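You operate a simulated robot arm through the tools that you are given. There is no shell and no other tool.

You run a simulated robot arm. Do the job below in one go: nothing can be reset, and whatever is moved stays where it is left.

JOB
Drop both cream rolls over the post and slide both clamp jaws shut.
Fine: the black cases stay where they are.

Only the result counts: the job must be done as asked and must still hold three seconds after the hand-in. Knocking over, shifting, dropping, spilling or breaking anything else fails it.

ROBOT AND FRAMES
A 6-joint arm with a fingered hand, fixed in place. Base frame: the origin is on the floor under the middle of its stand, x ahead of it, y to its left, z up; the work surface is at about z = 75. Lengths are in cm, angles in rad, forces in N, time in s.
It reaches about 134.6 cm from its shoulder. Its first joint turns from -2.601 to 2.601 rad. Payload 3.5 kg.
The tool frame sits at the grasp point between the pads (the TCP): z along the fingers, y along the line on which they close. The tips reach 2.6 cm beyond it. The gripper opens to 13.2 cm; its body begins 7.3 cm behind the TCP. The gripper is a hand of 4 fingers: y runs from the thumb to the fingers, the wrist lies at [0, 0, -23.4] in the tool frame.
Orientation is that of the tool frame in the base frame, as a unit quaternion [w, x, y, z]. With the fingers straight down and closing along the base's y, the tool's x points along the base's -x, its y along +y and its z along -z.

CONTROLS
- The arm moves only by the tool move_arm. Its argument "targets" is a list of rows, each a list of 6 numbers: the shift along the tool's x, y, z in units of 50 mm (1.0 is 50 mm), then the turn, a rotation vector about the tool's x, y, z in units of 5 degrees (1.0 is 5 degrees). In form: [[x, y, z, wx, wy, wz], ...]. A call has 1 to 20 rows; each row shifts and turns the commanded pose from where the row before left it, along the tool's axes as they then stand. A call with a number of a shift or a turn outside -1 to 1 is refused whole. A row lasts 0.2 s, in which the tool goes at most 5 cm and 0.15 rad; a call with a longer step from one row to the next is refused whole. Where a pose cannot be reached the arm comes as near as it can. A force on the tool above 40 N (or 10 N above the force at the start of the call, whichever is more), or a blocked arm, ends the call early, and 0.2 s more pass. In this call time passes only in rows, and 0.2 s behind the last. It gives the time, the measured TCP pose, the force on the tool (base axes), the opening and the grip force at its end, in the units of the frame above (readings bear some noise), with the torque about the TCP (base axes, N m) and any sound that the robot's microphone picked up, and new pictures: "views" is both (left out), scene, wrist or none.
- Cameras (640 x 400 px; columns grow to the right, rows downward): "scene" is fixed at [5.01, 65.14, 145.88]; the picture's right is [0.72, -0.69, 0.00], its down [-0.64, -0.67, -0.38] and it looks along [0.26, 0.27, -0.93] (base axes); focal length 314 px, centre (320, 200). "wrist" rides on the gripper at [6.8, 0.2, -9.7] in the tool frame; the picture's right is [-0.03, 1.00, 0.00], its down [-0.82, -0.02, -0.58] and it looks along [-0.58, -0.01, 0.82] (tool axes); focal length 270 px, centre (320, 200). There is no depth. A picture from a camera that has moved, and an enlarged one, comes with that camera's place and axes in the base frame and with its lens.
- raise_lower(by): slides the trunk up (or, below 0, down) by that many cm; the arm rides with it, the base frame stays. It gives what a move gives, with no picture.
- finger_targets(finger1, finger2, finger3, thumb_bend): sets how far each is bent, from 0 (flat) to 1 (curled in); at 0.3 the hand is open as for a grip, at 0.7 the pads meet at the TCP. One left out holds its place. A second passes; each finger stops where it meets its share of the squeeze, and holds until it gets a number again. It is the only way to open and close the hand. It gives what a move gives, with no picture; readings hold the bend of each and the force on the fingers (four entries, about 0 where the hand has none), thumb and palm.
- enlarge(camera, box): a new picture of the part [left, top, right, bottom] of that camera's present view, enlarged. No time passes.
- job_done(): hands the job in; it is judged then, once.

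Places have to be worked out from the pictures, the camera data and where the tool is seen. Open the gripper and draw the arm clear of the work before you hand the job in, unless the task says otherwise.

The tools are called after ">>>" by a JSON object that holds its "name" and its "arguments". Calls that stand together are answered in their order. move_arm: Moves the arm, as the interface text tells. Its arguments: {"type":"object","properties":{"targets":{"type":"array","items":{"type":"array","items":{"type":"number"}}},"views":{"type":"string","enum":["both","scene","wrist","none"]}},"required":["targets"]} The other tools are called the same way: raise_lower (by) moves the trunk up or down; finger_targets (finger1, finger2, finger3, thumb_bend) moves the fingers one by one; enlarge (camera, box) takes an enlarged picture of a part of a camera's view; job_done () hands the job in.

At the start:

```text
clock: 0.0
tcp_pos: [34.59, 56.35, 102.91]
tcp_rot: [0.0, 0.0, 1.0, 0.0]
ft_force: [0.5, 0.1, -0.3]
torque: [-0.03, 0.0, -0.04]
grip_width: 13.18
finger_force: 0.1
shape: jaw
bend: [0.3, 0.3, 0.3, 0.3]
finger forces: [0.0, 0.0, 0.0, 0.1, 0.0, 0.0]
trunk travel left (down, up): [-92.9, 4.1]
```

scene: 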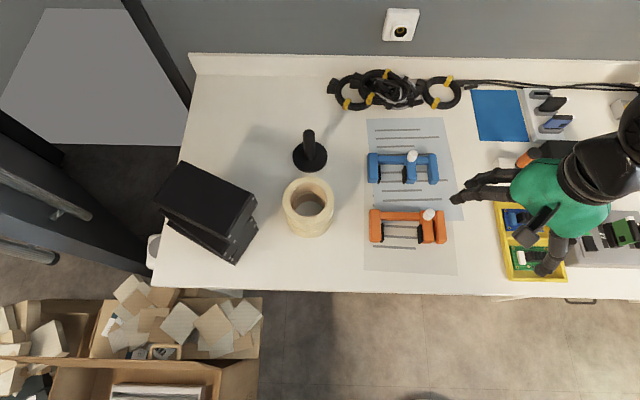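
wrist: 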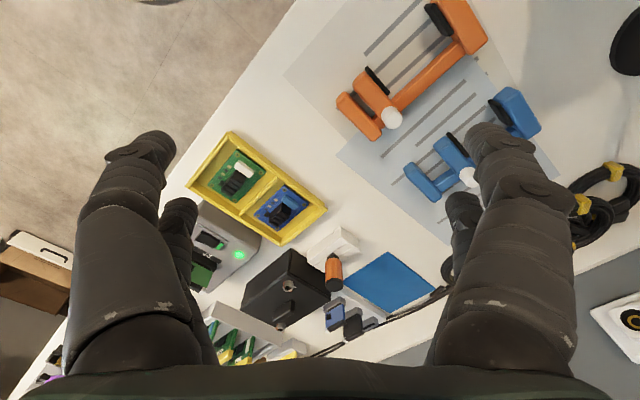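

The scene shows a post with a black base, what looks like a stack of cream rolls, two clamps (blue, orange) and black cases. I enlarge the main areas to see the details before moving.

>>> {"name": "enlarge", "arguments": {"camera": "scene", "box": [240, 110, 360, 250]}}

>>> {"name": "enlarge", "arguments": {"camera": "scene", "box": [350, 130, 470, 260]}}

>>> {"name": "enlarge", "arguments": {"camera": "scene", "box": [140, 150, 270, 280]}}

>>> {"name": "enlarge", "arguments": {"camera": "wrist", "box": [320, 0, 640, 220]}}

```text
2.86 times, centred on (300, 180) of scene
camera zoom: at [5.01, 65.14, 145.88], right [0.72, -0.69, 0.0], down [-0.64, -0.67, -0.38], along [0.26, 0.27, -0.93], focal length 898 px, centre (377, 257)
```

zoom: 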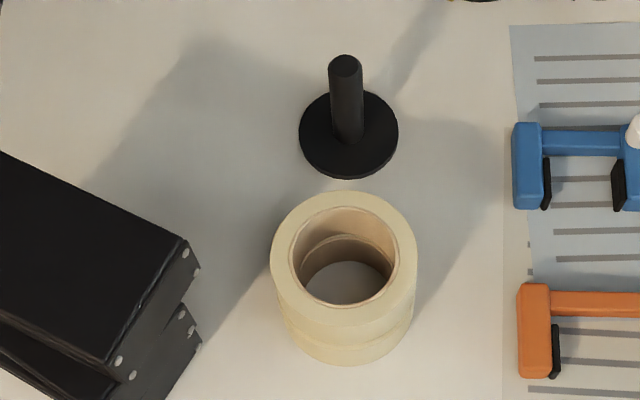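

```text
3.08 times, centred on (410, 195) of scene
camera zoom: at [5.01, 65.14, 145.88], right [0.72, -0.69, 0.0], down [-0.64, -0.67, -0.38], along [0.26, 0.27, -0.93], focal length 967 px, centre (43, 215)
```

zoom: 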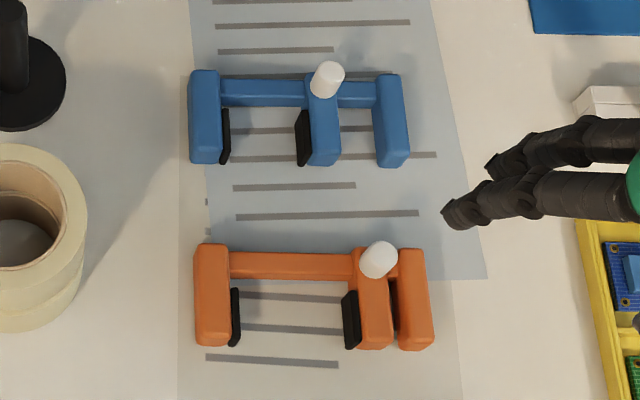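

```text
3.08 times, centred on (205, 215) of scene
camera zoom: at [5.01, 65.14, 145.88], right [0.72, -0.69, 0.0], down [-0.64, -0.67, -0.38], along [0.26, 0.27, -0.93], focal length 967 px, centre (674, 154)
```

zoom: 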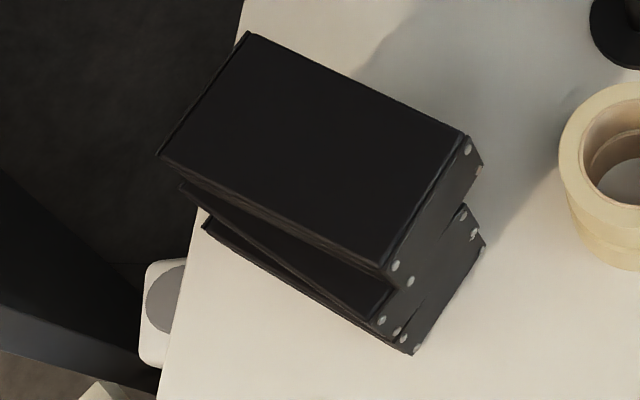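

```text
1.82 times, centred on (480, 110) of wrist
camera zoom: at [27.7, 56.52, 112.59], right [0.03, 1.0, 0.0], down [0.82, -0.02, 0.58], along [0.58, -0.01, -0.82], focal length 491 px, centre (29, 364)
```

zoom: 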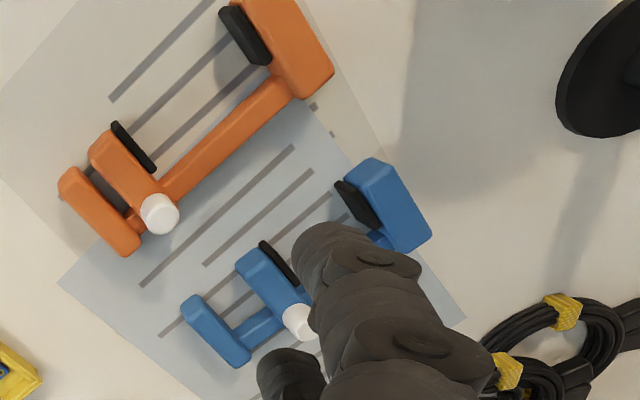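

The post stands at about (31, 96) with its top at z≈87. The two rolls are stacked at about (20, 84), each ~5 cm tall and 10.7 cm wide, and the clamps lie at about 45° with their fixed jaws toward +y/-x. I move the hand up toward the middle of the table and yaw it to align with the table, to get a second view of the rolls and cases.

>>> {"name": "move_arm", "arguments": {"targets": [[0.3, 0.75, -0.2, 0, 0, 0], [0.3, 0.75, -0.2, 0, 0, 0], [0.3, 0.75, -0.2, 0, 0, 0], [0.3, 0.75, -0.2, 0, 0, 0], [0, 0, 0, 0, 0, -1], [0, 0, 0, 0, 0, -1], [0, 0, 0, 0, 0, -1], [0, 0, 0, 0, 0, -1], [0, 0, 0, 0, 0, -1], [0, 0, 0, 0, 0, -1], [0, 0, 0, 0, 0, -1], [0, 0, 0, 0, 0, -1], [0, 0, 0, 0, 0, -1]], "views": "both"}}

```text
clock: 2.8
tcp_pos: [28.39, 71.31, 103.0]
tcp_rot: [0.0, -0.384, 0.923, 0.0]
ft_force: [-0.6, -0.1, -0.6]
torque: [0.01, 0.0, 0.0]
grip_width: 13.18
finger_force: 0.2
shape: jaw
bend: [0.3, 0.3, 0.3, 0.3]
finger forces: [0.1, 0.0, 0.1, 0.0, 0.1, 0.0]
out of reach, approached as far as the arm can: row 1, 2, 3, 4
trunk travel left (down, up): [-92.9, 4.1]
camera wrist: at [23.57, 66.61, 112.59], right [-0.69, 0.72, 0.0], down [0.59, 0.56, 0.58], along [0.42, 0.4, -0.82], focal length 270 px, centre (320, 200)
```

scene: 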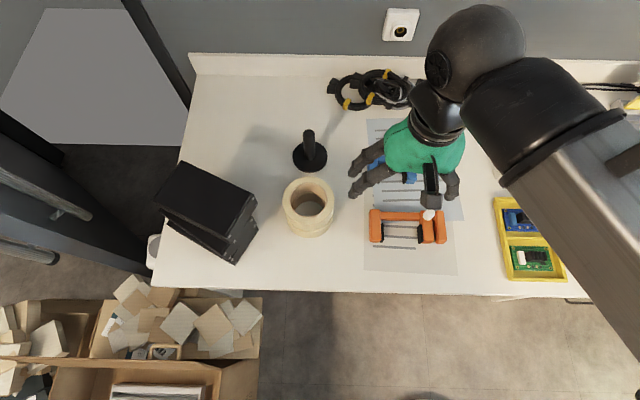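
wrist: 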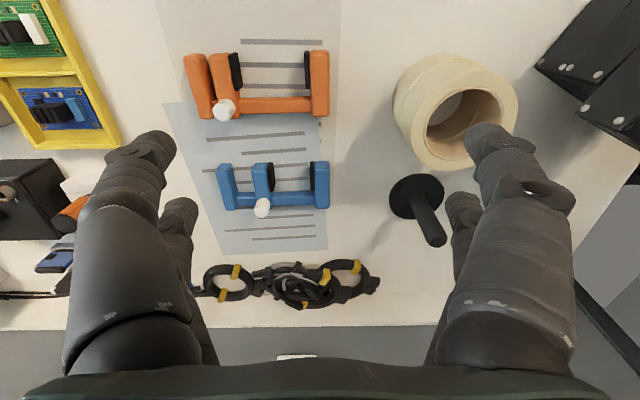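

The arm is near its upper height here, and the wrist view now shows clamps, post, rolls and cases. I enlarge the wrist view to triangulate.

>>> {"name": "enlarge", "arguments": {"camera": "wrist", "box": [380, 0, 640, 250]}}

>>> {"name": "enlarge", "arguments": {"camera": "wrist", "box": [170, 30, 350, 230]}}

>>> {"name": "enlarge", "arguments": {"camera": "scene", "box": [330, 60, 490, 220]}}

```text
1.60 times, centred on (510, 125) of wrist
camera zoom: at [23.57, 66.61, 112.59], right [-0.69, 0.72, 0.0], down [0.59, 0.56, 0.58], along [0.42, 0.4, -0.82], focal length 432 px, centre (16, 320)
```

zoom: 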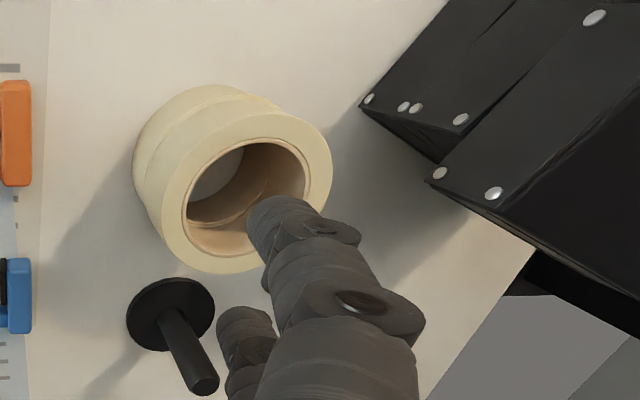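

```text
2.00 times, centred on (260, 130) of wrist
camera zoom: at [23.57, 66.61, 112.59], right [-0.69, 0.72, 0.0], down [0.59, 0.56, 0.58], along [0.42, 0.4, -0.82], focal length 541 px, centre (440, 340)
```

zoom: 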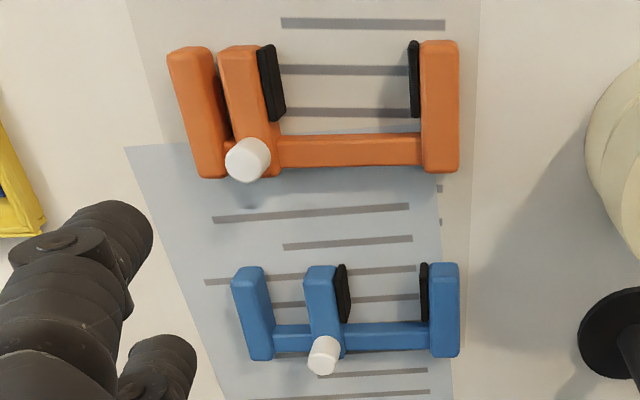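

```text
2.50 times, centred on (410, 140) of scene
camera zoom: at [5.01, 65.14, 145.88], right [0.72, -0.69, 0.0], down [-0.64, -0.67, -0.38], along [0.26, 0.27, -0.93], focal length 785 px, centre (95, 350)
```

zoom: 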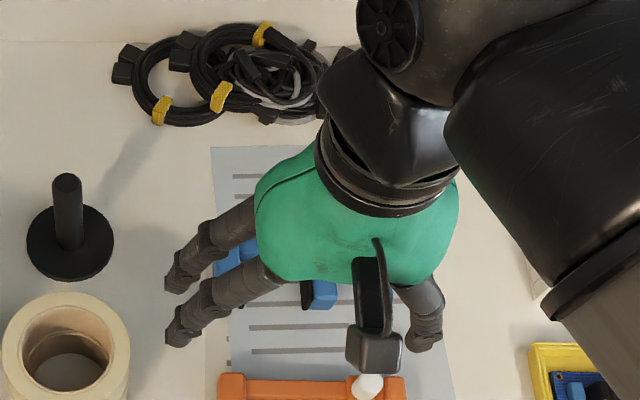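

Triangulation gives roll-stack centre ≈(20.2, 84.3) with top z≈84.8, post axis ≈(30.8, 95.4) with top z≈86.8, and the nearest case corner ≈(12, 90.6) with top z≈91. The hand has two fingers per side, so I yaw back to close along base y, which keeps clear of the cases, and hover above the rolls.

>>> {"name": "move_arm", "arguments": {"targets": [[0, 0, 0, 0, 0, 1], [0, 0, 0, 0, 0, 1], [0, 0, 0, 0, 0, 1], [0, 0, 0, 0, 0, 1], [0, 0, 0, 0, 0, 1], [0, 0, 0, 0, 0, 1], [0, 0, 0, 0, 0, 1], [0, 0, 0, 0, 0, 1], [0, 0, 0, 0, 0, 1], [0.41, 0.65, 0, 0, 0, 0], [0.41, 0.65, 0, 0, 0, 0], [0.41, 0.65, 0, 0, 0, 0], [0.41, 0.65, 0, 0, 0, 0]], "views": "both"}}

```text
clock: 5.6
tcp_pos: [20.32, 84.37, 103.08]
tcp_rot: [0.0, -0.001, 1.0, 0.0]
ft_force: [-0.1, 0.0, -0.8]
torque: [0.0, 0.01, -0.02]
grip_width: 13.18
finger_force: 0.1
shape: jaw
bend: [0.3, 0.3, 0.3, 0.3]
finger forces: [0.0, 0.0, 0.0, 0.0, 0.0, 0.0]
trunk travel left (down, up): [-92.9, 4.1]
camera wrist: at [13.57, 84.52, 112.58], right [0.03, 1.0, 0.0], down [0.82, -0.02, 0.58], along [0.58, -0.01, -0.82], focal length 270 px, centre (320, 200)
```

scene: 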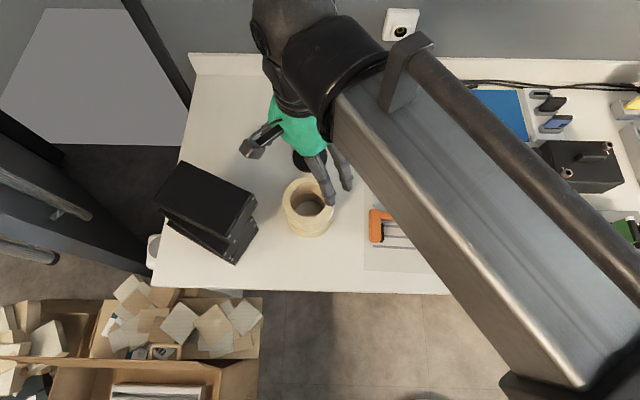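
wrist: 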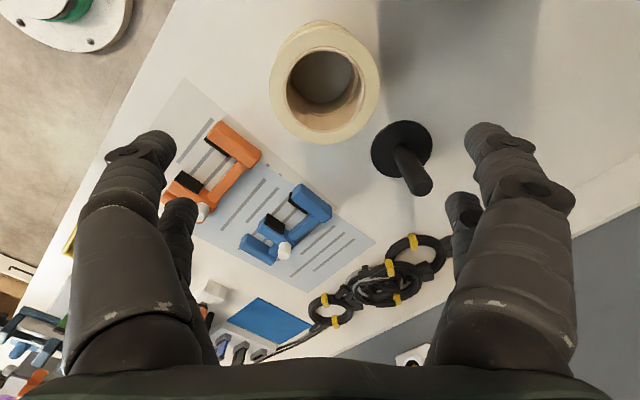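

The hand is above the stack at z≈103. I enlarge the wrist view on the ring to refine its centre.

>>> {"name": "enlarge", "arguments": {"camera": "wrist", "box": [250, 0, 450, 210]}}

```text
1.90 times, centred on (350, 105) of wrist
camera zoom: at [13.57, 84.52, 112.58], right [0.03, 1.0, 0.0], down [0.82, -0.02, 0.58], along [0.58, -0.01, -0.82], focal length 515 px, centre (263, 381)
```

zoom: 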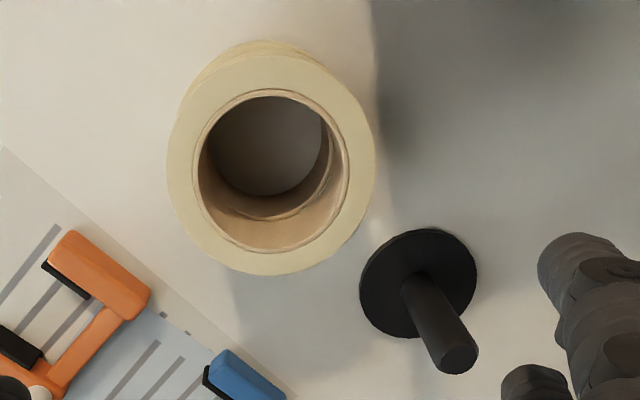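

The refined ring centre is about (20.4, 84.7). I descend to z≈90 while correcting y, then check again.

>>> {"name": "move_arm", "arguments": {"targets": [[0, 0.035, 0.65, 0, 0, 0], [0, 0.035, 0.65, 0, 0, 0], [0, 0, 0.65, 0, 0, 0], [0, 0, 0.65, 0, 0, 0]], "views": "both"}}

```text
clock: 6.6
tcp_pos: [20.35, 84.33, 103.0]
tcp_rot: [0.0, 0.0, 1.0, 0.0]
ft_force: [-0.5, -1.1, 0.2]
torque: [0.0, -0.02, 0.04]
grip_width: 13.19
finger_force: 0.1
shape: jaw
bend: [0.3, 0.3, 0.3, 0.3]
finger forces: [0.0, 0.1, 0.0, 0.0, 0.0, 0.0]
out of reach, approached as far as the arm can: row 1, 2, 3, 4
trunk travel left (down, up): [-92.9, 4.1]
camera wrist: at [13.6, 84.45, 112.59], right [0.03, 1.0, 0.0], down [0.82, -0.02, 0.58], along [0.58, -0.01, -0.82], focal length 270 px, centre (320, 200)
```

scene: 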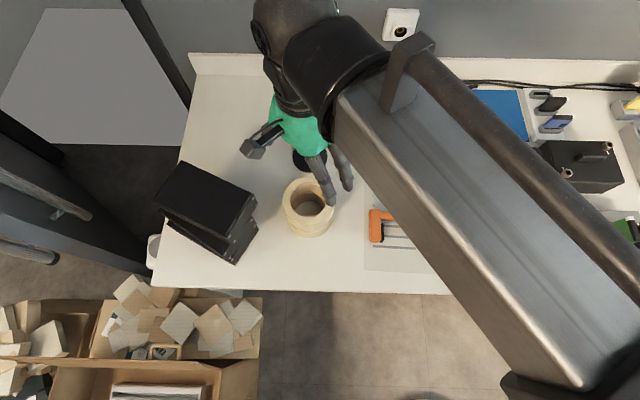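
wrist: 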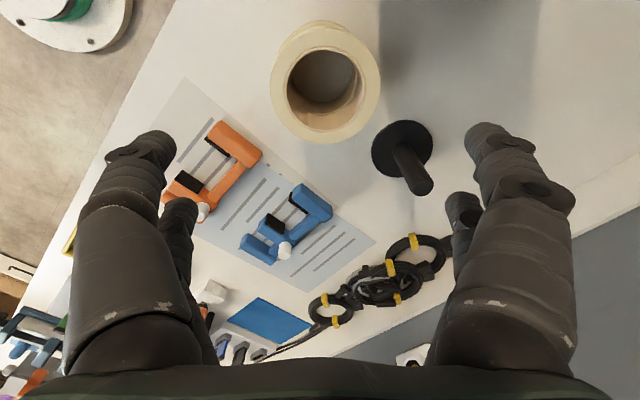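

Vertical shifts are refused in both directions, so this arm seems to move only in the plane, with height coming from the trunk. I do the small y correction with the arm and then lower the trunk in stages.

>>> {"name": "move_arm", "arguments": {"targets": [[0, 0.08, 0, 0, 0, 0]], "views": "none"}}

>>> {"name": "raise_lower", "arguments": {"by": -8}}

>>> {"name": "enlarge", "arguments": {"camera": "wrist", "box": [60, 0, 580, 325]}}

```text
clock: 7.0
tcp_pos: [20.4, 84.82, 102.87]
tcp_rot: [0.0, 0.0, 1.0, 0.0]
ft_force: [0.2, -0.3, 0.2]
torque: [0.0, 0.02, 0.01]
grip_width: 13.17
finger_force: 0.1
shape: jaw
bend: [0.3, 0.3, 0.3, 0.3]
finger forces: [0.0, 0.0, 0.0, 0.1, 0.1, 0.0]
trunk travel left (down, up): [-92.9, 4.1]
```

```text
clock: 8.2
tcp_pos: [20.43, 84.71, 94.98]
tcp_rot: [0.001, 0.0, 1.0, 0.0]
ft_force: [-0.5, -0.8, -0.1]
torque: [0.0, -0.04, -0.04]
grip_width: 13.2
finger_force: 0.1
shape: jaw
bend: [0.3, 0.3, 0.3, 0.3]
finger forces: [0.0, 0.0, 0.0, 0.0, 0.0, 0.0]
trunk travel left (down, up): [-84.9, 12.1]
```

```text
1.23 times, centred on (320, 162) of wrist
camera zoom: at [13.58, 84.85, 104.6], right [0.03, 1.0, 0.0], down [0.82, -0.02, 0.58], along [0.58, -0.01, -0.82], focal length 333 px, centre (320, 246)
```

zoom: 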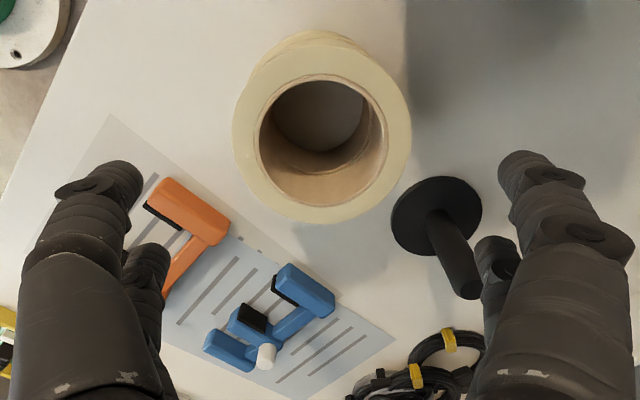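

The ring's outline matches a centre right on the tool axis (left/right and front/back both agree within ~0.2 cm). I lower further to just above grasp level and look.

>>> {"name": "raise_lower", "arguments": {"by": -7}}

>>> {"name": "enlarge", "arguments": {"camera": "wrist", "box": [0, 0, 640, 400]}}

>>> {"name": "enlarge", "arguments": {"camera": "scene", "box": [200, 80, 400, 260]}}

```text
clock: 9.2
tcp_pos: [20.4, 84.79, 87.94]
tcp_rot: [0.001, 0.0, 1.0, 0.0]
ft_force: [0.7, -0.3, 0.1]
torque: [0.01, 0.02, 0.02]
grip_width: 13.2
finger_force: 0.1
shape: jaw
bend: [0.3, 0.3, 0.3, 0.3]
finger forces: [0.0, 0.1, 0.0, 0.0, 0.1, 0.0]
trunk travel left (down, up): [-77.9, 19.1]
```

```text
1.00 times, centred on (320, 200) of wrist (not enlarged: the box is as wide or as high as the picture)
camera zoom: at [13.59, 84.85, 97.6], right [0.03, 1.0, 0.0], down [0.82, -0.02, 0.58], along [0.58, -0.01, -0.82], focal length 270 px, centre (320, 200)
```

zoom: 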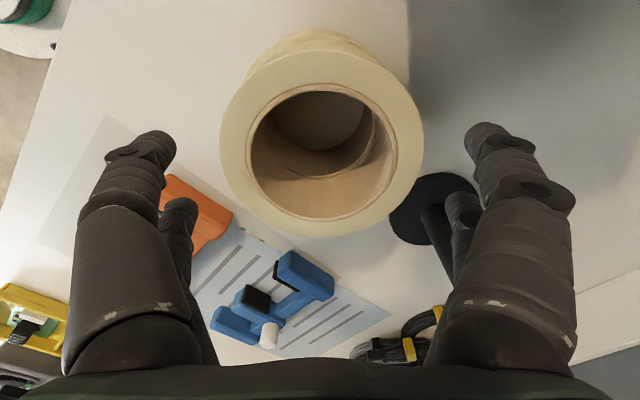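

```text
2.22 times, centred on (300, 170) of scene
camera zoom: at [5.01, 65.14, 145.88], right [0.72, -0.69, 0.0], down [-0.64, -0.67, -0.38], along [0.26, 0.27, -0.93], focal length 698 px, centre (364, 267)
```

zoom: 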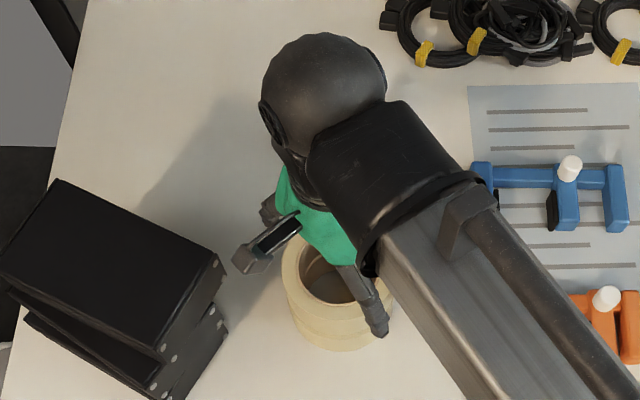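

The ring stays centred between the finger pairs. I lower to z≈84 (about 1 cm below the roll's top) so only the upper roll is taken.

>>> {"name": "raise_lower", "arguments": {"by": -4}}

>>> {"name": "enlarge", "arguments": {"camera": "wrist", "box": [0, 0, 640, 400]}}

```text
clock: 10.1
tcp_pos: [20.44, 84.58, 83.99]
tcp_rot: [0.0, 0.0, 1.0, 0.001]
ft_force: [0.5, -0.4, -0.7]
torque: [-0.01, 0.01, 0.0]
grip_width: 13.2
finger_force: 0.1
shape: jaw
bend: [0.3, 0.3, 0.3, 0.3]
finger forces: [0.0, 0.0, 0.0, 0.0, 0.1, 0.0]
trunk travel left (down, up): [-73.9, 23.1]
```

```text
1.00 times, centred on (320, 200) of wrist (not enlarged: the box is as wide or as high as the picture)
camera zoom: at [13.58, 84.86, 93.6], right [0.03, 1.0, 0.0], down [0.82, -0.02, 0.58], along [0.58, -0.01, -0.82], focal length 270 px, centre (320, 200)
```

zoom: 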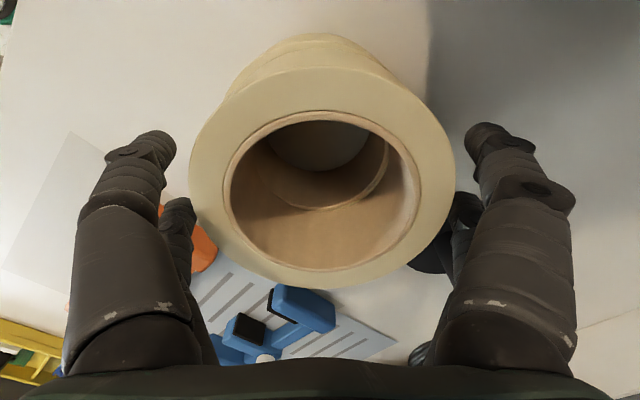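

The fingers straddle the upper roll evenly. I close all four together a little to feel for contact.

>>> {"name": "finger_targets", "arguments": {"finger1": 0.38, "finger2": 0.38, "finger3": 0.38, "thumb_bend": 0.38}}

>>> {"name": "enlarge", "arguments": {"camera": "wrist", "box": [0, 0, 640, 400]}}

```text
clock: 11.1
tcp_pos: [20.4, 84.74, 84.0]
tcp_rot: [-0.001, 0.0, 1.0, 0.0]
ft_force: [0.1, 1.2, -0.4]
torque: [-0.01, -0.01, -0.01]
grip_width: 10.78
finger_force: 0.0
shape: fingers
bend: [0.38, 0.37, 0.38, 0.38]
finger forces: [0.2, 0.5, 0.0, 0.0, 0.1, 0.1]
trunk travel left (down, up): [-73.9, 23.1]
```

```text
1.00 times, centred on (320, 200) of wrist (not enlarged: the box is as wide or as high as the picture)
camera zoom: at [13.59, 84.87, 93.59], right [0.03, 1.0, 0.0], down [0.82, -0.02, 0.58], along [0.58, -0.01, -0.82], focal length 270 px, centre (320, 200)
```

zoom: 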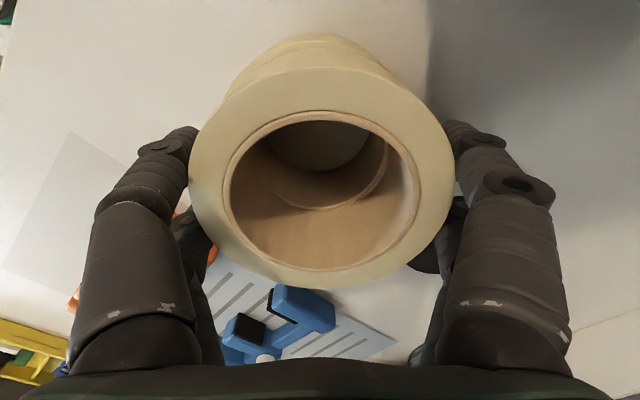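

Contact is just being made (width 10.78, right where expected). I squeeze further.

>>> {"name": "finger_targets", "arguments": {"finger1": 0.5, "finger2": 0.5, "finger3": 0.5, "thumb_bend": 0.5}}

>>> {"name": "enlarge", "arguments": {"camera": "wrist", "box": [0, 0, 640, 400]}}

```text
clock: 12.1
tcp_pos: [20.37, 84.66, 84.04]
tcp_rot: [0.0, 0.0, 1.0, 0.0]
ft_force: [0.3, -0.7, 0.3]
torque: [-0.07, -0.01, -0.03]
grip_width: 10.06
finger_force: 19.6
shape: fingers
bend: [0.4, 0.4, 0.42, 0.45]
finger forces: [9.7, 10.1, 6.5, 0.1, 13.9, 0.1]
trunk travel left (down, up): [-73.9, 23.1]
```

```text
1.00 times, centred on (320, 200) of wrist (not enlarged: the box is as wide or as high as the picture)
camera zoom: at [13.59, 84.86, 93.59], right [0.03, 1.0, 0.0], down [0.82, -0.02, 0.58], along [0.58, -0.01, -0.82], focal length 270 px, centre (320, 200)
```

zoom: 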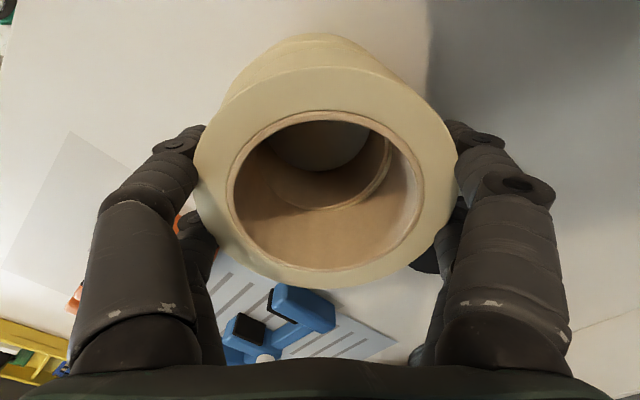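

All four fingers bear on the roll with ~20 N total. I lift a little first to check that the lower roll stays behind.

>>> {"name": "raise_lower", "arguments": {"by": 3}}

>>> {"name": "enlarge", "arguments": {"camera": "scene", "box": [240, 130, 380, 250]}}

>>> {"name": "enlarge", "arguments": {"camera": "wrist", "box": [0, 0, 640, 400]}}

```text
clock: 12.8
tcp_pos: [20.41, 84.69, 87.04]
tcp_rot: [0.0, 0.001, 1.0, 0.0]
ft_force: [-0.6, -0.8, -1.4]
torque: [0.02, 0.05, -0.03]
grip_width: 10.05
finger_force: 19.9
shape: fingers
bend: [0.4, 0.4, 0.42, 0.45]
finger forces: [9.9, 10.2, 6.5, 0.0, 13.6, 0.1]
trunk travel left (down, up): [-76.9, 20.1]
```

```text
3.33 times, centred on (310, 190) of scene
camera zoom: at [5.01, 65.14, 145.88], right [0.72, -0.69, 0.0], down [-0.64, -0.67, -0.38], along [0.26, 0.27, -0.93], focal length 1047 px, centre (353, 233)
```

zoom: 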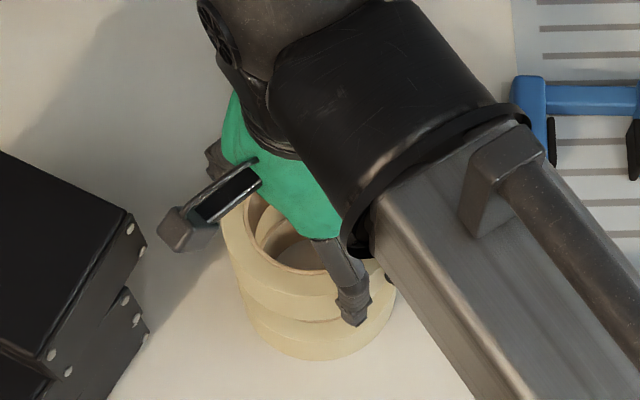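

```text
1.00 times, centred on (320, 200) of wrist (not enlarged: the box is as wide or as high as the picture)
camera zoom: at [13.59, 84.89, 96.57], right [0.03, 1.0, 0.0], down [0.82, -0.02, 0.58], along [0.58, -0.01, -0.82], focal length 270 px, centre (320, 200)
```

zoom: 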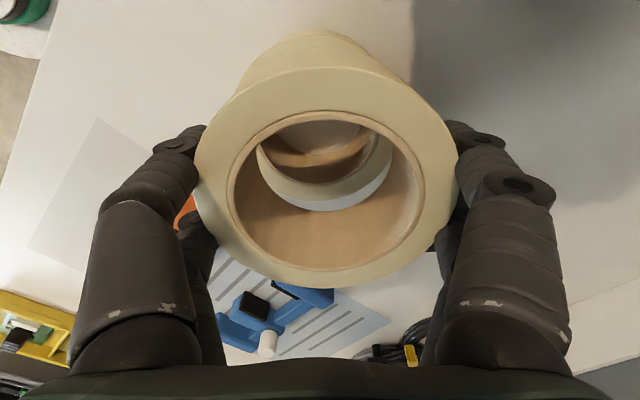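

The upper roll came up cleanly and the lower one stayed. I raise to z≈97 so the roll clears the post, and move over the post with both views.

>>> {"name": "raise_lower", "arguments": {"by": 10}}

>>> {"name": "move_arm", "arguments": {"targets": [[-0.416, 0.42, 0, 0, 0, 0], [-0.416, 0.42, 0, 0, 0, 0], [-0.416, 0.42, 0, 0, 0, 0], [-0.416, 0.42, 0, 0, 0, 0], [-0.416, 0.42, 0, 0, 0, 0]], "views": "both"}}

```text
clock: 14.2
tcp_pos: [20.38, 84.72, 96.96]
tcp_rot: [0.0, -0.001, 1.0, 0.0]
ft_force: [-0.6, 0.4, -2.0]
torque: [0.01, 0.01, 0.02]
grip_width: 10.08
finger_force: 20.3
shape: fingers
bend: [0.4, 0.4, 0.42, 0.45]
finger forces: [9.7, 10.3, 6.4, 0.1, 13.5, 0.0]
trunk travel left (down, up): [-86.9, 10.1]
```

```text
clock: 15.4
tcp_pos: [30.75, 95.34, 96.94]
tcp_rot: [0.001, 0.0, 1.0, -0.001]
ft_force: [0.6, 0.7, -2.0]
torque: [0.02, 0.02, 0.0]
grip_width: 10.03
finger_force: 19.8
shape: fingers
bend: [0.4, 0.4, 0.42, 0.45]
finger forces: [9.8, 10.3, 6.5, 0.0, 13.6, 0.0]
trunk travel left (down, up): [-86.9, 10.1]
camera wrist: at [24.04, 95.46, 106.56], right [0.02, 1.0, 0.0], down [0.82, -0.02, 0.58], along [0.58, -0.01, -0.82], focal length 270 px, centre (320, 200)
```

scene: 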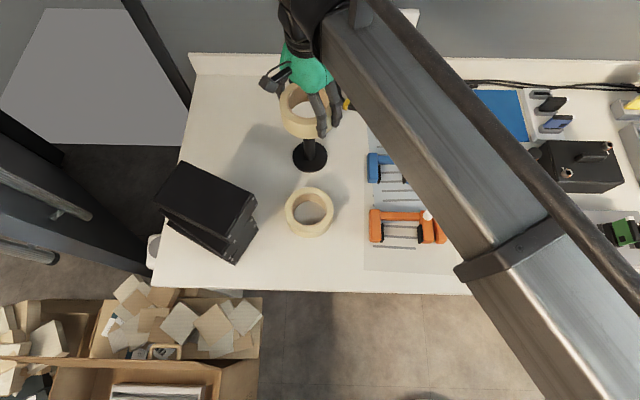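
wrist: 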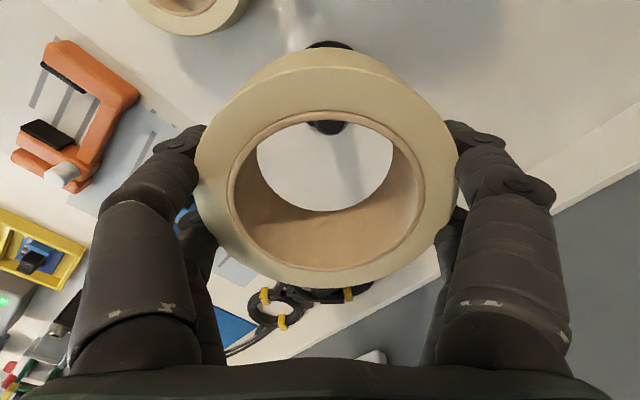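

The roll is over the post; I enlarge to see the post tip through the hole.

>>> {"name": "enlarge", "arguments": {"camera": "wrist", "box": [220, 20, 430, 230]}}

>>> {"name": "enlarge", "arguments": {"camera": "scene", "box": [230, 40, 390, 240]}}

```text
1.90 times, centred on (325, 125) of wrist
camera zoom: at [24.04, 95.46, 106.56], right [0.02, 1.0, 0.0], down [0.82, -0.02, 0.58], along [0.58, -0.01, -0.82], focal length 515 px, centre (310, 343)
```

zoom: 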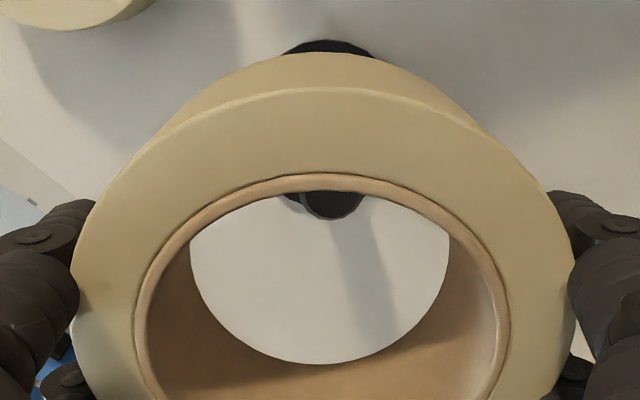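

```text
2.00 times, centred on (310, 140) of scene
camera zoom: at [5.01, 65.14, 145.88], right [0.72, -0.69, 0.0], down [-0.64, -0.67, -0.38], along [0.26, 0.27, -0.93], focal length 628 px, centre (340, 320)
```

zoom: 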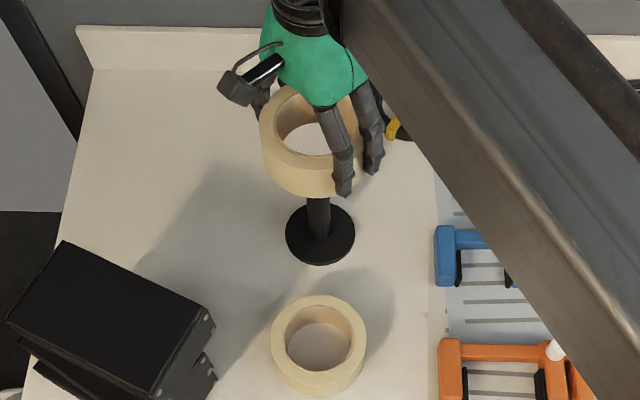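

The post tip sits inside the hole with over 2 cm clearance, about 0.4 cm toward +y. I nudge +y and lower so the roll starts to thread onto the post.

>>> {"name": "move_arm", "arguments": {"targets": [[0, 0.07, 0, 0, 0, 0]], "views": "none"}}

>>> {"name": "raise_lower", "arguments": {"by": -8}}

>>> {"name": "enlarge", "arguments": {"camera": "wrist", "box": [220, 20, 430, 300]}}

>>> {"name": "enlarge", "arguments": {"camera": "scene", "box": [230, 40, 390, 240]}}

```text
clock: 15.8
tcp_pos: [30.79, 95.59, 97.07]
tcp_rot: [0.0, 0.0, 1.0, 0.0]
ft_force: [0.1, 0.1, -1.5]
torque: [-0.01, 0.0, 0.0]
grip_width: 10.05
finger_force: 20.2
shape: fingers
bend: [0.4, 0.4, 0.42, 0.45]
finger forces: [9.9, 10.2, 6.5, 0.1, 13.6, 0.0]
trunk travel left (down, up): [-86.9, 10.1]
```

```text
clock: 16.9
tcp_pos: [30.91, 95.62, 89.02]
tcp_rot: [0.0, 0.0, 1.0, 0.0]
ft_force: [0.1, -0.7, -1.7]
torque: [0.02, -0.02, 0.04]
grip_width: 10.04
finger_force: 20.4
shape: fingers
bend: [0.4, 0.4, 0.42, 0.45]
finger forces: [9.8, 10.4, 6.6, 0.0, 13.5, 0.1]
trunk travel left (down, up): [-78.9, 18.1]
```

```text
1.43 times, centred on (325, 160) of wrist
camera zoom: at [24.0, 95.73, 98.58], right [0.03, 1.0, 0.0], down [0.82, -0.02, 0.58], along [0.58, -0.01, -0.82], focal length 386 px, centre (313, 257)
```

zoom: 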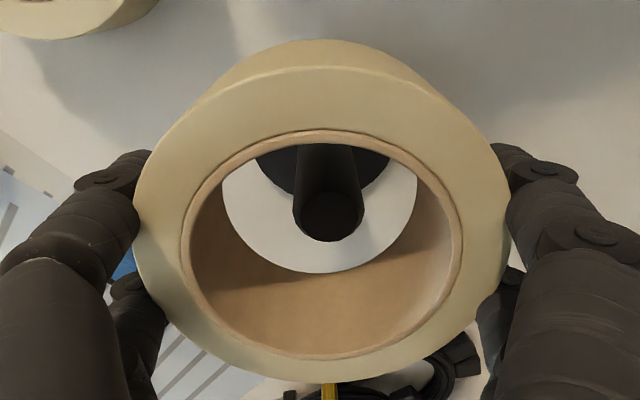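

```text
2.00 times, centred on (310, 140) of scene
camera zoom: at [5.01, 65.14, 145.88], right [0.72, -0.69, 0.0], down [-0.64, -0.67, -0.38], along [0.26, 0.27, -0.93], focal length 628 px, centre (340, 320)
```

zoom: 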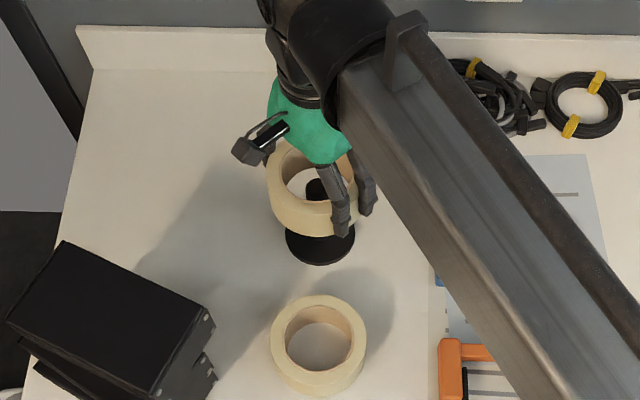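

The post is inside the hole with good clearance all round. I lower in two steps, watching forces.

>>> {"name": "raise_lower", "arguments": {"by": -5}}

>>> {"name": "raise_lower", "arguments": {"by": -2}}

>>> {"name": "enlarge", "arguments": {"camera": "wrist", "box": [0, 0, 640, 400]}}

>>> {"name": "enlarge", "arguments": {"camera": "scene", "box": [230, 40, 390, 240]}}

```text
clock: 17.9
tcp_pos: [30.88, 95.58, 83.96]
tcp_rot: [0.0, 0.0, 1.0, 0.0]
ft_force: [-0.2, -1.0, -1.7]
torque: [-0.02, -0.01, 0.03]
grip_width: 10.06
finger_force: 19.9
shape: fingers
bend: [0.4, 0.4, 0.42, 0.45]
finger forces: [9.8, 10.3, 6.5, 0.1, 13.6, 0.1]
trunk travel left (down, up): [-73.9, 23.1]
```

```text
clock: 18.5
tcp_pos: [30.77, 95.58, 81.95]
tcp_rot: [0.0, 0.0, 1.0, 0.0]
ft_force: [-1.0, 0.5, -2.7]
torque: [0.01, -0.03, -0.04]
grip_width: 10.05
finger_force: 20.3
shape: fingers
bend: [0.4, 0.4, 0.42, 0.45]
finger forces: [9.7, 10.3, 6.4, 0.0, 13.6, 0.0]
trunk travel left (down, up): [-71.9, 25.1]
```

```text
1.00 times, centred on (320, 200) of wrist (not enlarged: the box is as wide or as high as the picture)
camera zoom: at [24.0, 95.73, 91.58], right [0.03, 1.0, 0.0], down [0.82, -0.02, 0.58], along [0.58, -0.01, -0.82], focal length 270 px, centre (320, 200)
```

zoom: 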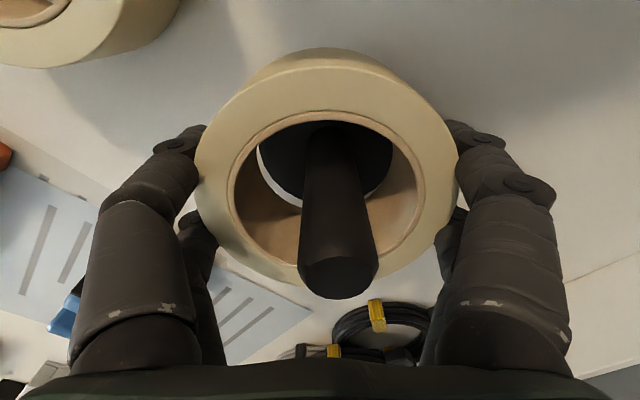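

```text
2.00 times, centred on (310, 140) of scene
camera zoom: at [5.01, 65.14, 145.88], right [0.72, -0.69, 0.0], down [-0.64, -0.67, -0.38], along [0.26, 0.27, -0.93], focal length 628 px, centre (340, 320)
```

zoom: 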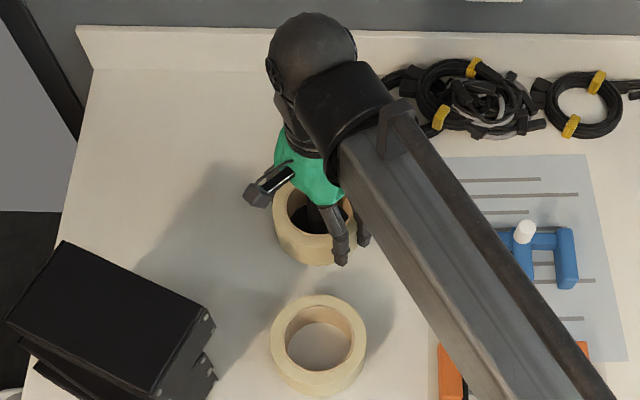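

The post stands well inside the hole, with its tip still ~2.5 cm below the palm. I lower the last bit in small steps toward the disc.

>>> {"name": "raise_lower", "arguments": {"by": -1}}

>>> {"name": "raise_lower", "arguments": {"by": -0.5}}

>>> {"name": "enlarge", "arguments": {"camera": "wrist", "box": [0, 0, 640, 400]}}

>>> {"name": "enlarge", "arguments": {"camera": "scene", "box": [250, 90, 370, 230]}}

```text
clock: 19.1
tcp_pos: [30.78, 95.61, 80.92]
tcp_rot: [0.0, 0.0, 1.0, 0.0]
ft_force: [-0.1, 0.2, -1.6]
torque: [-0.02, 0.0, 0.01]
grip_width: 10.04
finger_force: 19.6
shape: fingers
bend: [0.4, 0.4, 0.42, 0.45]
finger forces: [9.8, 10.3, 6.5, 0.0, 13.5, 0.0]
trunk travel left (down, up): [-70.9, 26.1]
```

```text
clock: 19.6
tcp_pos: [30.82, 95.55, 80.57]
tcp_rot: [0.0, 0.0, 1.0, 0.001]
ft_force: [1.0, 0.0, -1.1]
torque: [0.01, 0.02, 0.01]
grip_width: 10.06
finger_force: 20.0
shape: fingers
bend: [0.4, 0.4, 0.42, 0.45]
finger forces: [9.7, 10.2, 6.5, 0.1, 13.6, 0.0]
trunk travel left (down, up): [-70.4, 26.6]
```

```text
1.00 times, centred on (320, 200) of wrist (not enlarged: the box is as wide or as high as the picture)
camera zoom: at [24.0, 95.73, 90.08], right [0.03, 1.0, 0.0], down [0.82, -0.02, 0.58], along [0.58, -0.01, -0.82], focal length 270 px, centre (320, 200)
```

zoom: 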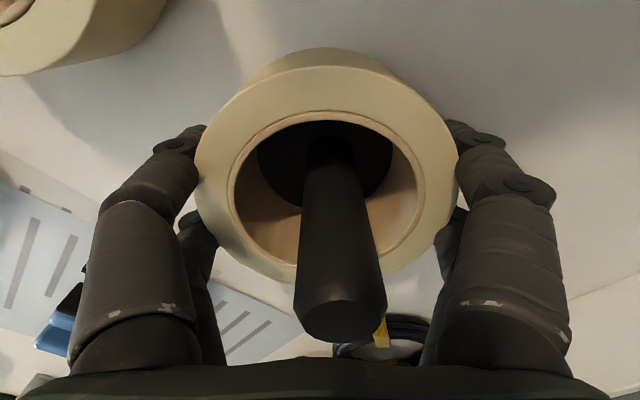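

```text
2.86 times, centred on (310, 160) of scene
camera zoom: at [5.01, 65.14, 145.88], right [0.72, -0.69, 0.0], down [-0.64, -0.67, -0.38], along [0.26, 0.27, -0.93], focal length 898 px, centre (349, 314)
```

zoom: 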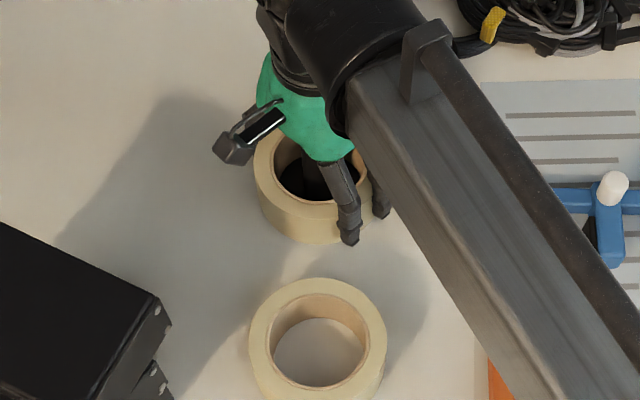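

The roll is threaded and hovers just above the disc, and the palm is close above the post tip. I open all fingers so it settles on the disc.

>>> {"name": "finger_targets", "arguments": {"finger1": 0.3, "finger2": 0.3, "finger3": 0.3, "thumb_bend": 0.3}}

>>> {"name": "enlarge", "arguments": {"camera": "wrist", "box": [0, 0, 640, 400]}}

>>> {"name": "enlarge", "arguments": {"camera": "scene", "box": [250, 90, 370, 230]}}

```text
clock: 20.6
tcp_pos: [30.76, 95.55, 80.58]
tcp_rot: [0.001, 0.0, 1.0, 0.0]
ft_force: [-0.3, 0.0, -0.8]
torque: [0.01, 0.0, 0.01]
grip_width: 13.23
finger_force: 0.1
shape: fingers
bend: [0.3, 0.3, 0.3, 0.3]
finger forces: [0.1, 0.1, 0.1, 0.1, 0.0, 0.0]
trunk travel left (down, up): [-70.4, 26.6]
```

```text
1.00 times, centred on (320, 200) of wrist (not enlarged: the box is as wide or as high as the picture)
camera zoom: at [24.0, 95.72, 90.09], right [0.03, 1.0, 0.0], down [0.82, -0.02, 0.58], along [0.58, -0.01, -0.82], focal length 270 px, centre (320, 200)
```

zoom: 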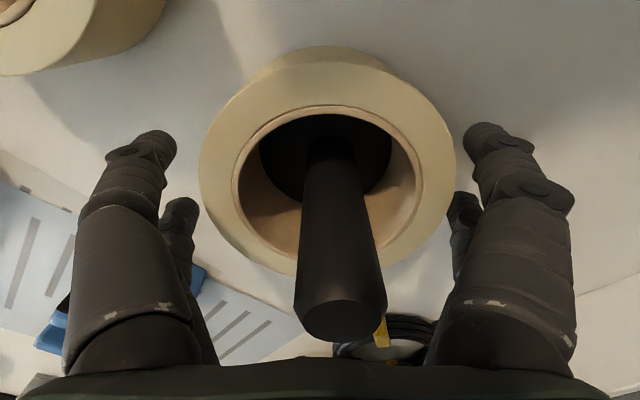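

```text
2.86 times, centred on (310, 160) of scene
camera zoom: at [5.01, 65.14, 145.88], right [0.72, -0.69, 0.0], down [-0.64, -0.67, -0.38], along [0.26, 0.27, -0.93], focal length 898 px, centre (349, 314)
```

zoom: 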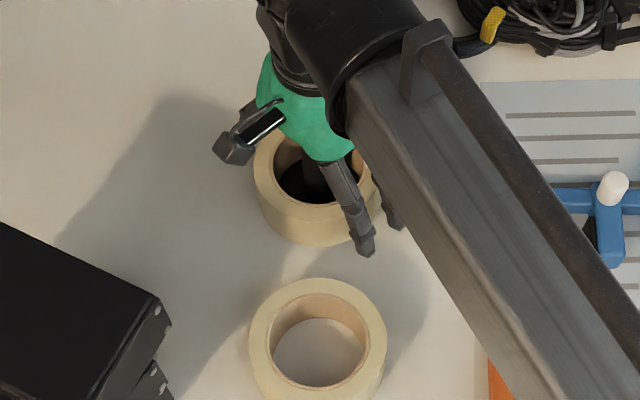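

The first roll is seated over the post. I raise straight up clear of the post and return above the second roll.

>>> {"name": "raise_lower", "arguments": {"by": 15}}

>>> {"name": "move_arm", "arguments": {"targets": [[0.416, -0.432, 0, 0, 0, 0], [0.416, -0.432, 0, 0, 0, 0], [0.416, -0.432, 0, 0, 0, 0], [0.416, -0.432, 0, 0, 0, 0], [0.416, -0.432, 0, 0, 0, 0]], "views": "both"}}

>>> {"name": "enlarge", "arguments": {"camera": "wrist", "box": [220, 0, 480, 240]}}

```text
clock: 22.4
tcp_pos: [30.78, 95.67, 95.4]
tcp_rot: [0.0, 0.0, 1.0, 0.0]
ft_force: [0.2, 0.1, 0.8]
torque: [0.0, 0.02, 0.03]
grip_width: 13.24
finger_force: 0.0
shape: fingers
bend: [0.3, 0.3, 0.3, 0.3]
finger forces: [0.0, 0.0, 0.0, 0.0, 0.1, 0.0]
trunk travel left (down, up): [-85.4, 11.6]
```

```text
clock: 23.6
tcp_pos: [20.32, 84.73, 95.56]
tcp_rot: [-0.001, 0.0, 1.0, 0.0]
ft_force: [-1.1, 0.1, -0.4]
torque: [-0.02, 0.0, 0.04]
grip_width: 13.26
finger_force: 0.0
shape: fingers
bend: [0.3, 0.3, 0.3, 0.3]
finger forces: [0.0, 0.0, 0.1, 0.1, 0.0, 0.0]
trunk travel left (down, up): [-85.4, 11.6]
camera wrist: at [13.51, 84.88, 105.1], right [0.03, 1.0, 0.0], down [0.82, -0.02, 0.58], along [0.58, -0.01, -0.82], focal length 270 px, centre (320, 200)
```

scene: 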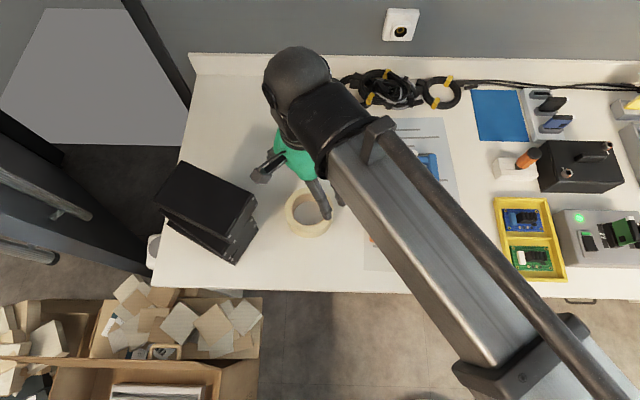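
wrist: 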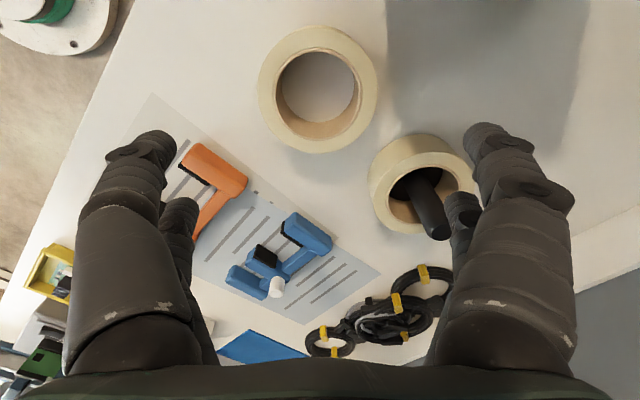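

```text
1.67 times, centred on (350, 120) of wrist
camera zoom: at [13.51, 84.88, 105.1], right [0.03, 1.0, 0.0], down [0.82, -0.02, 0.58], along [0.58, -0.01, -0.82], focal length 450 px, centre (270, 333)
```

zoom: 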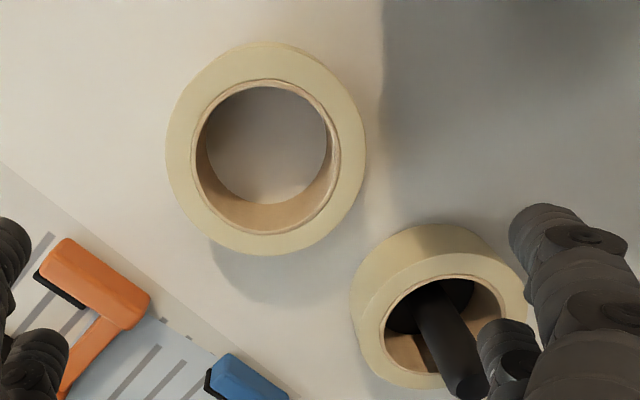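

The second roll is at about (20.2, 84.6), with its top at z≈80.2. I nudge slightly and lower most of the way, then check.

>>> {"name": "move_arm", "arguments": {"targets": [[0.03, -0.03, 0, 0, 0, 0]], "views": "none"}}

>>> {"name": "raise_lower", "arguments": {"by": -12}}

>>> {"name": "enlarge", "arguments": {"camera": "wrist", "box": [0, 0, 640, 400]}}

>>> {"name": "enlarge", "arguments": {"camera": "scene", "box": [200, 100, 360, 260]}}

```text
clock: 24.0
tcp_pos: [20.22, 84.63, 95.43]
tcp_rot: [0.0, 0.001, 1.0, 0.0]
ft_force: [0.3, 0.6, 0.2]
torque: [-0.01, -0.01, -0.04]
grip_width: 13.26
finger_force: 0.1
shape: fingers
bend: [0.3, 0.3, 0.3, 0.3]
finger forces: [0.0, 0.0, 0.0, 0.0, 0.0, 0.1]
trunk travel left (down, up): [-85.4, 11.6]
```

```text
clock: 25.5
tcp_pos: [20.13, 84.58, 83.63]
tcp_rot: [0.0, 0.0, 1.0, 0.0]
ft_force: [-0.4, -0.8, -0.1]
torque: [0.01, 0.0, -0.01]
grip_width: 13.24
finger_force: 0.1
shape: fingers
bend: [0.3, 0.3, 0.3, 0.3]
finger forces: [0.1, 0.0, 0.1, 0.0, 0.1, 0.0]
trunk travel left (down, up): [-73.4, 23.6]
```

```text
1.00 times, centred on (320, 200) of wrist (not enlarged: the box is as wide or as high as the picture)
camera zoom: at [13.41, 84.77, 93.1], right [0.03, 1.0, 0.0], down [0.82, -0.02, 0.58], along [0.58, -0.01, -0.82], focal length 270 px, centre (320, 200)
```

zoom: 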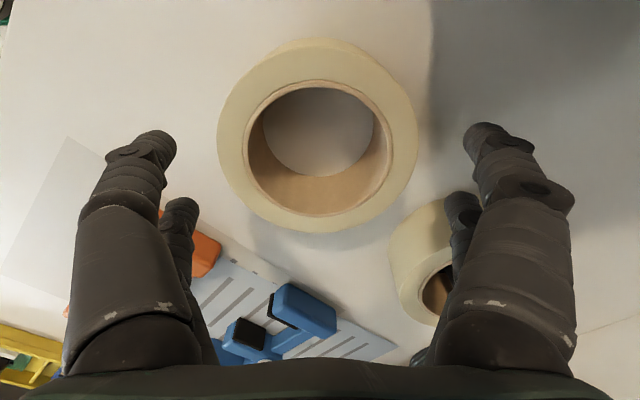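

```text
2.50 times, centred on (280, 180) of scene
camera zoom: at [5.01, 65.14, 145.88], right [0.72, -0.69, 0.0], down [-0.64, -0.67, -0.38], along [0.26, 0.27, -0.93], focal length 785 px, centre (420, 250)
```

zoom: 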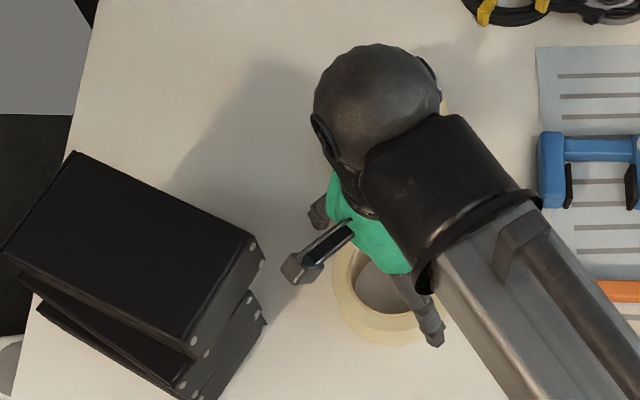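

Centred again, and the camera housing is still several cm from the case corner. I lower to grasp height.

>>> {"name": "raise_lower", "arguments": {"by": -4.6}}

>>> {"name": "finger_targets", "arguments": {"finger1": 0.38, "finger2": 0.38, "finger3": 0.38, "thumb_bend": 0.38}}

>>> {"name": "enlarge", "arguments": {"camera": "wrist", "box": [0, 0, 640, 400]}}

```text
clock: 26.4
tcp_pos: [20.15, 84.6, 78.86]
tcp_rot: [0.0, 0.0, 1.0, 0.0]
ft_force: [0.9, 0.1, -0.5]
torque: [0.01, 0.02, 0.0]
grip_width: 13.27
finger_force: 0.0
shape: fingers
bend: [0.3, 0.3, 0.3, 0.3]
finger forces: [0.1, 0.0, 0.1, 0.1, 0.1, 0.0]
trunk travel left (down, up): [-68.8, 28.2]
```

```text
clock: 27.4
tcp_pos: [20.17, 84.52, 79.01]
tcp_rot: [-0.001, 0.001, 1.0, 0.0]
ft_force: [-0.4, -1.2, -0.1]
torque: [-0.06, 0.06, -0.02]
grip_width: 10.89
finger_force: 1.8
shape: fingers
bend: [0.37, 0.38, 0.38, 0.38]
finger forces: [0.3, 0.4, 0.4, 0.0, 1.0, 0.1]
trunk travel left (down, up): [-68.8, 28.2]
```

```text
1.00 times, centred on (320, 200) of wrist (not enlarged: the box is as wide or as high as the picture)
camera zoom: at [13.41, 84.77, 88.5], right [0.03, 1.0, 0.0], down [0.82, -0.02, 0.58], along [0.58, -0.01, -0.82], focal length 270 px, centre (320, 200)
```

zoom: 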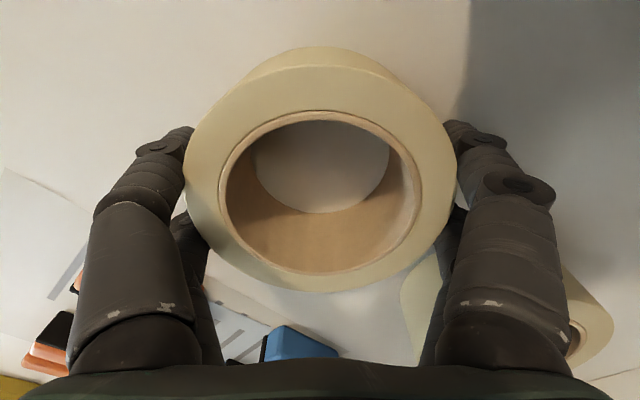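

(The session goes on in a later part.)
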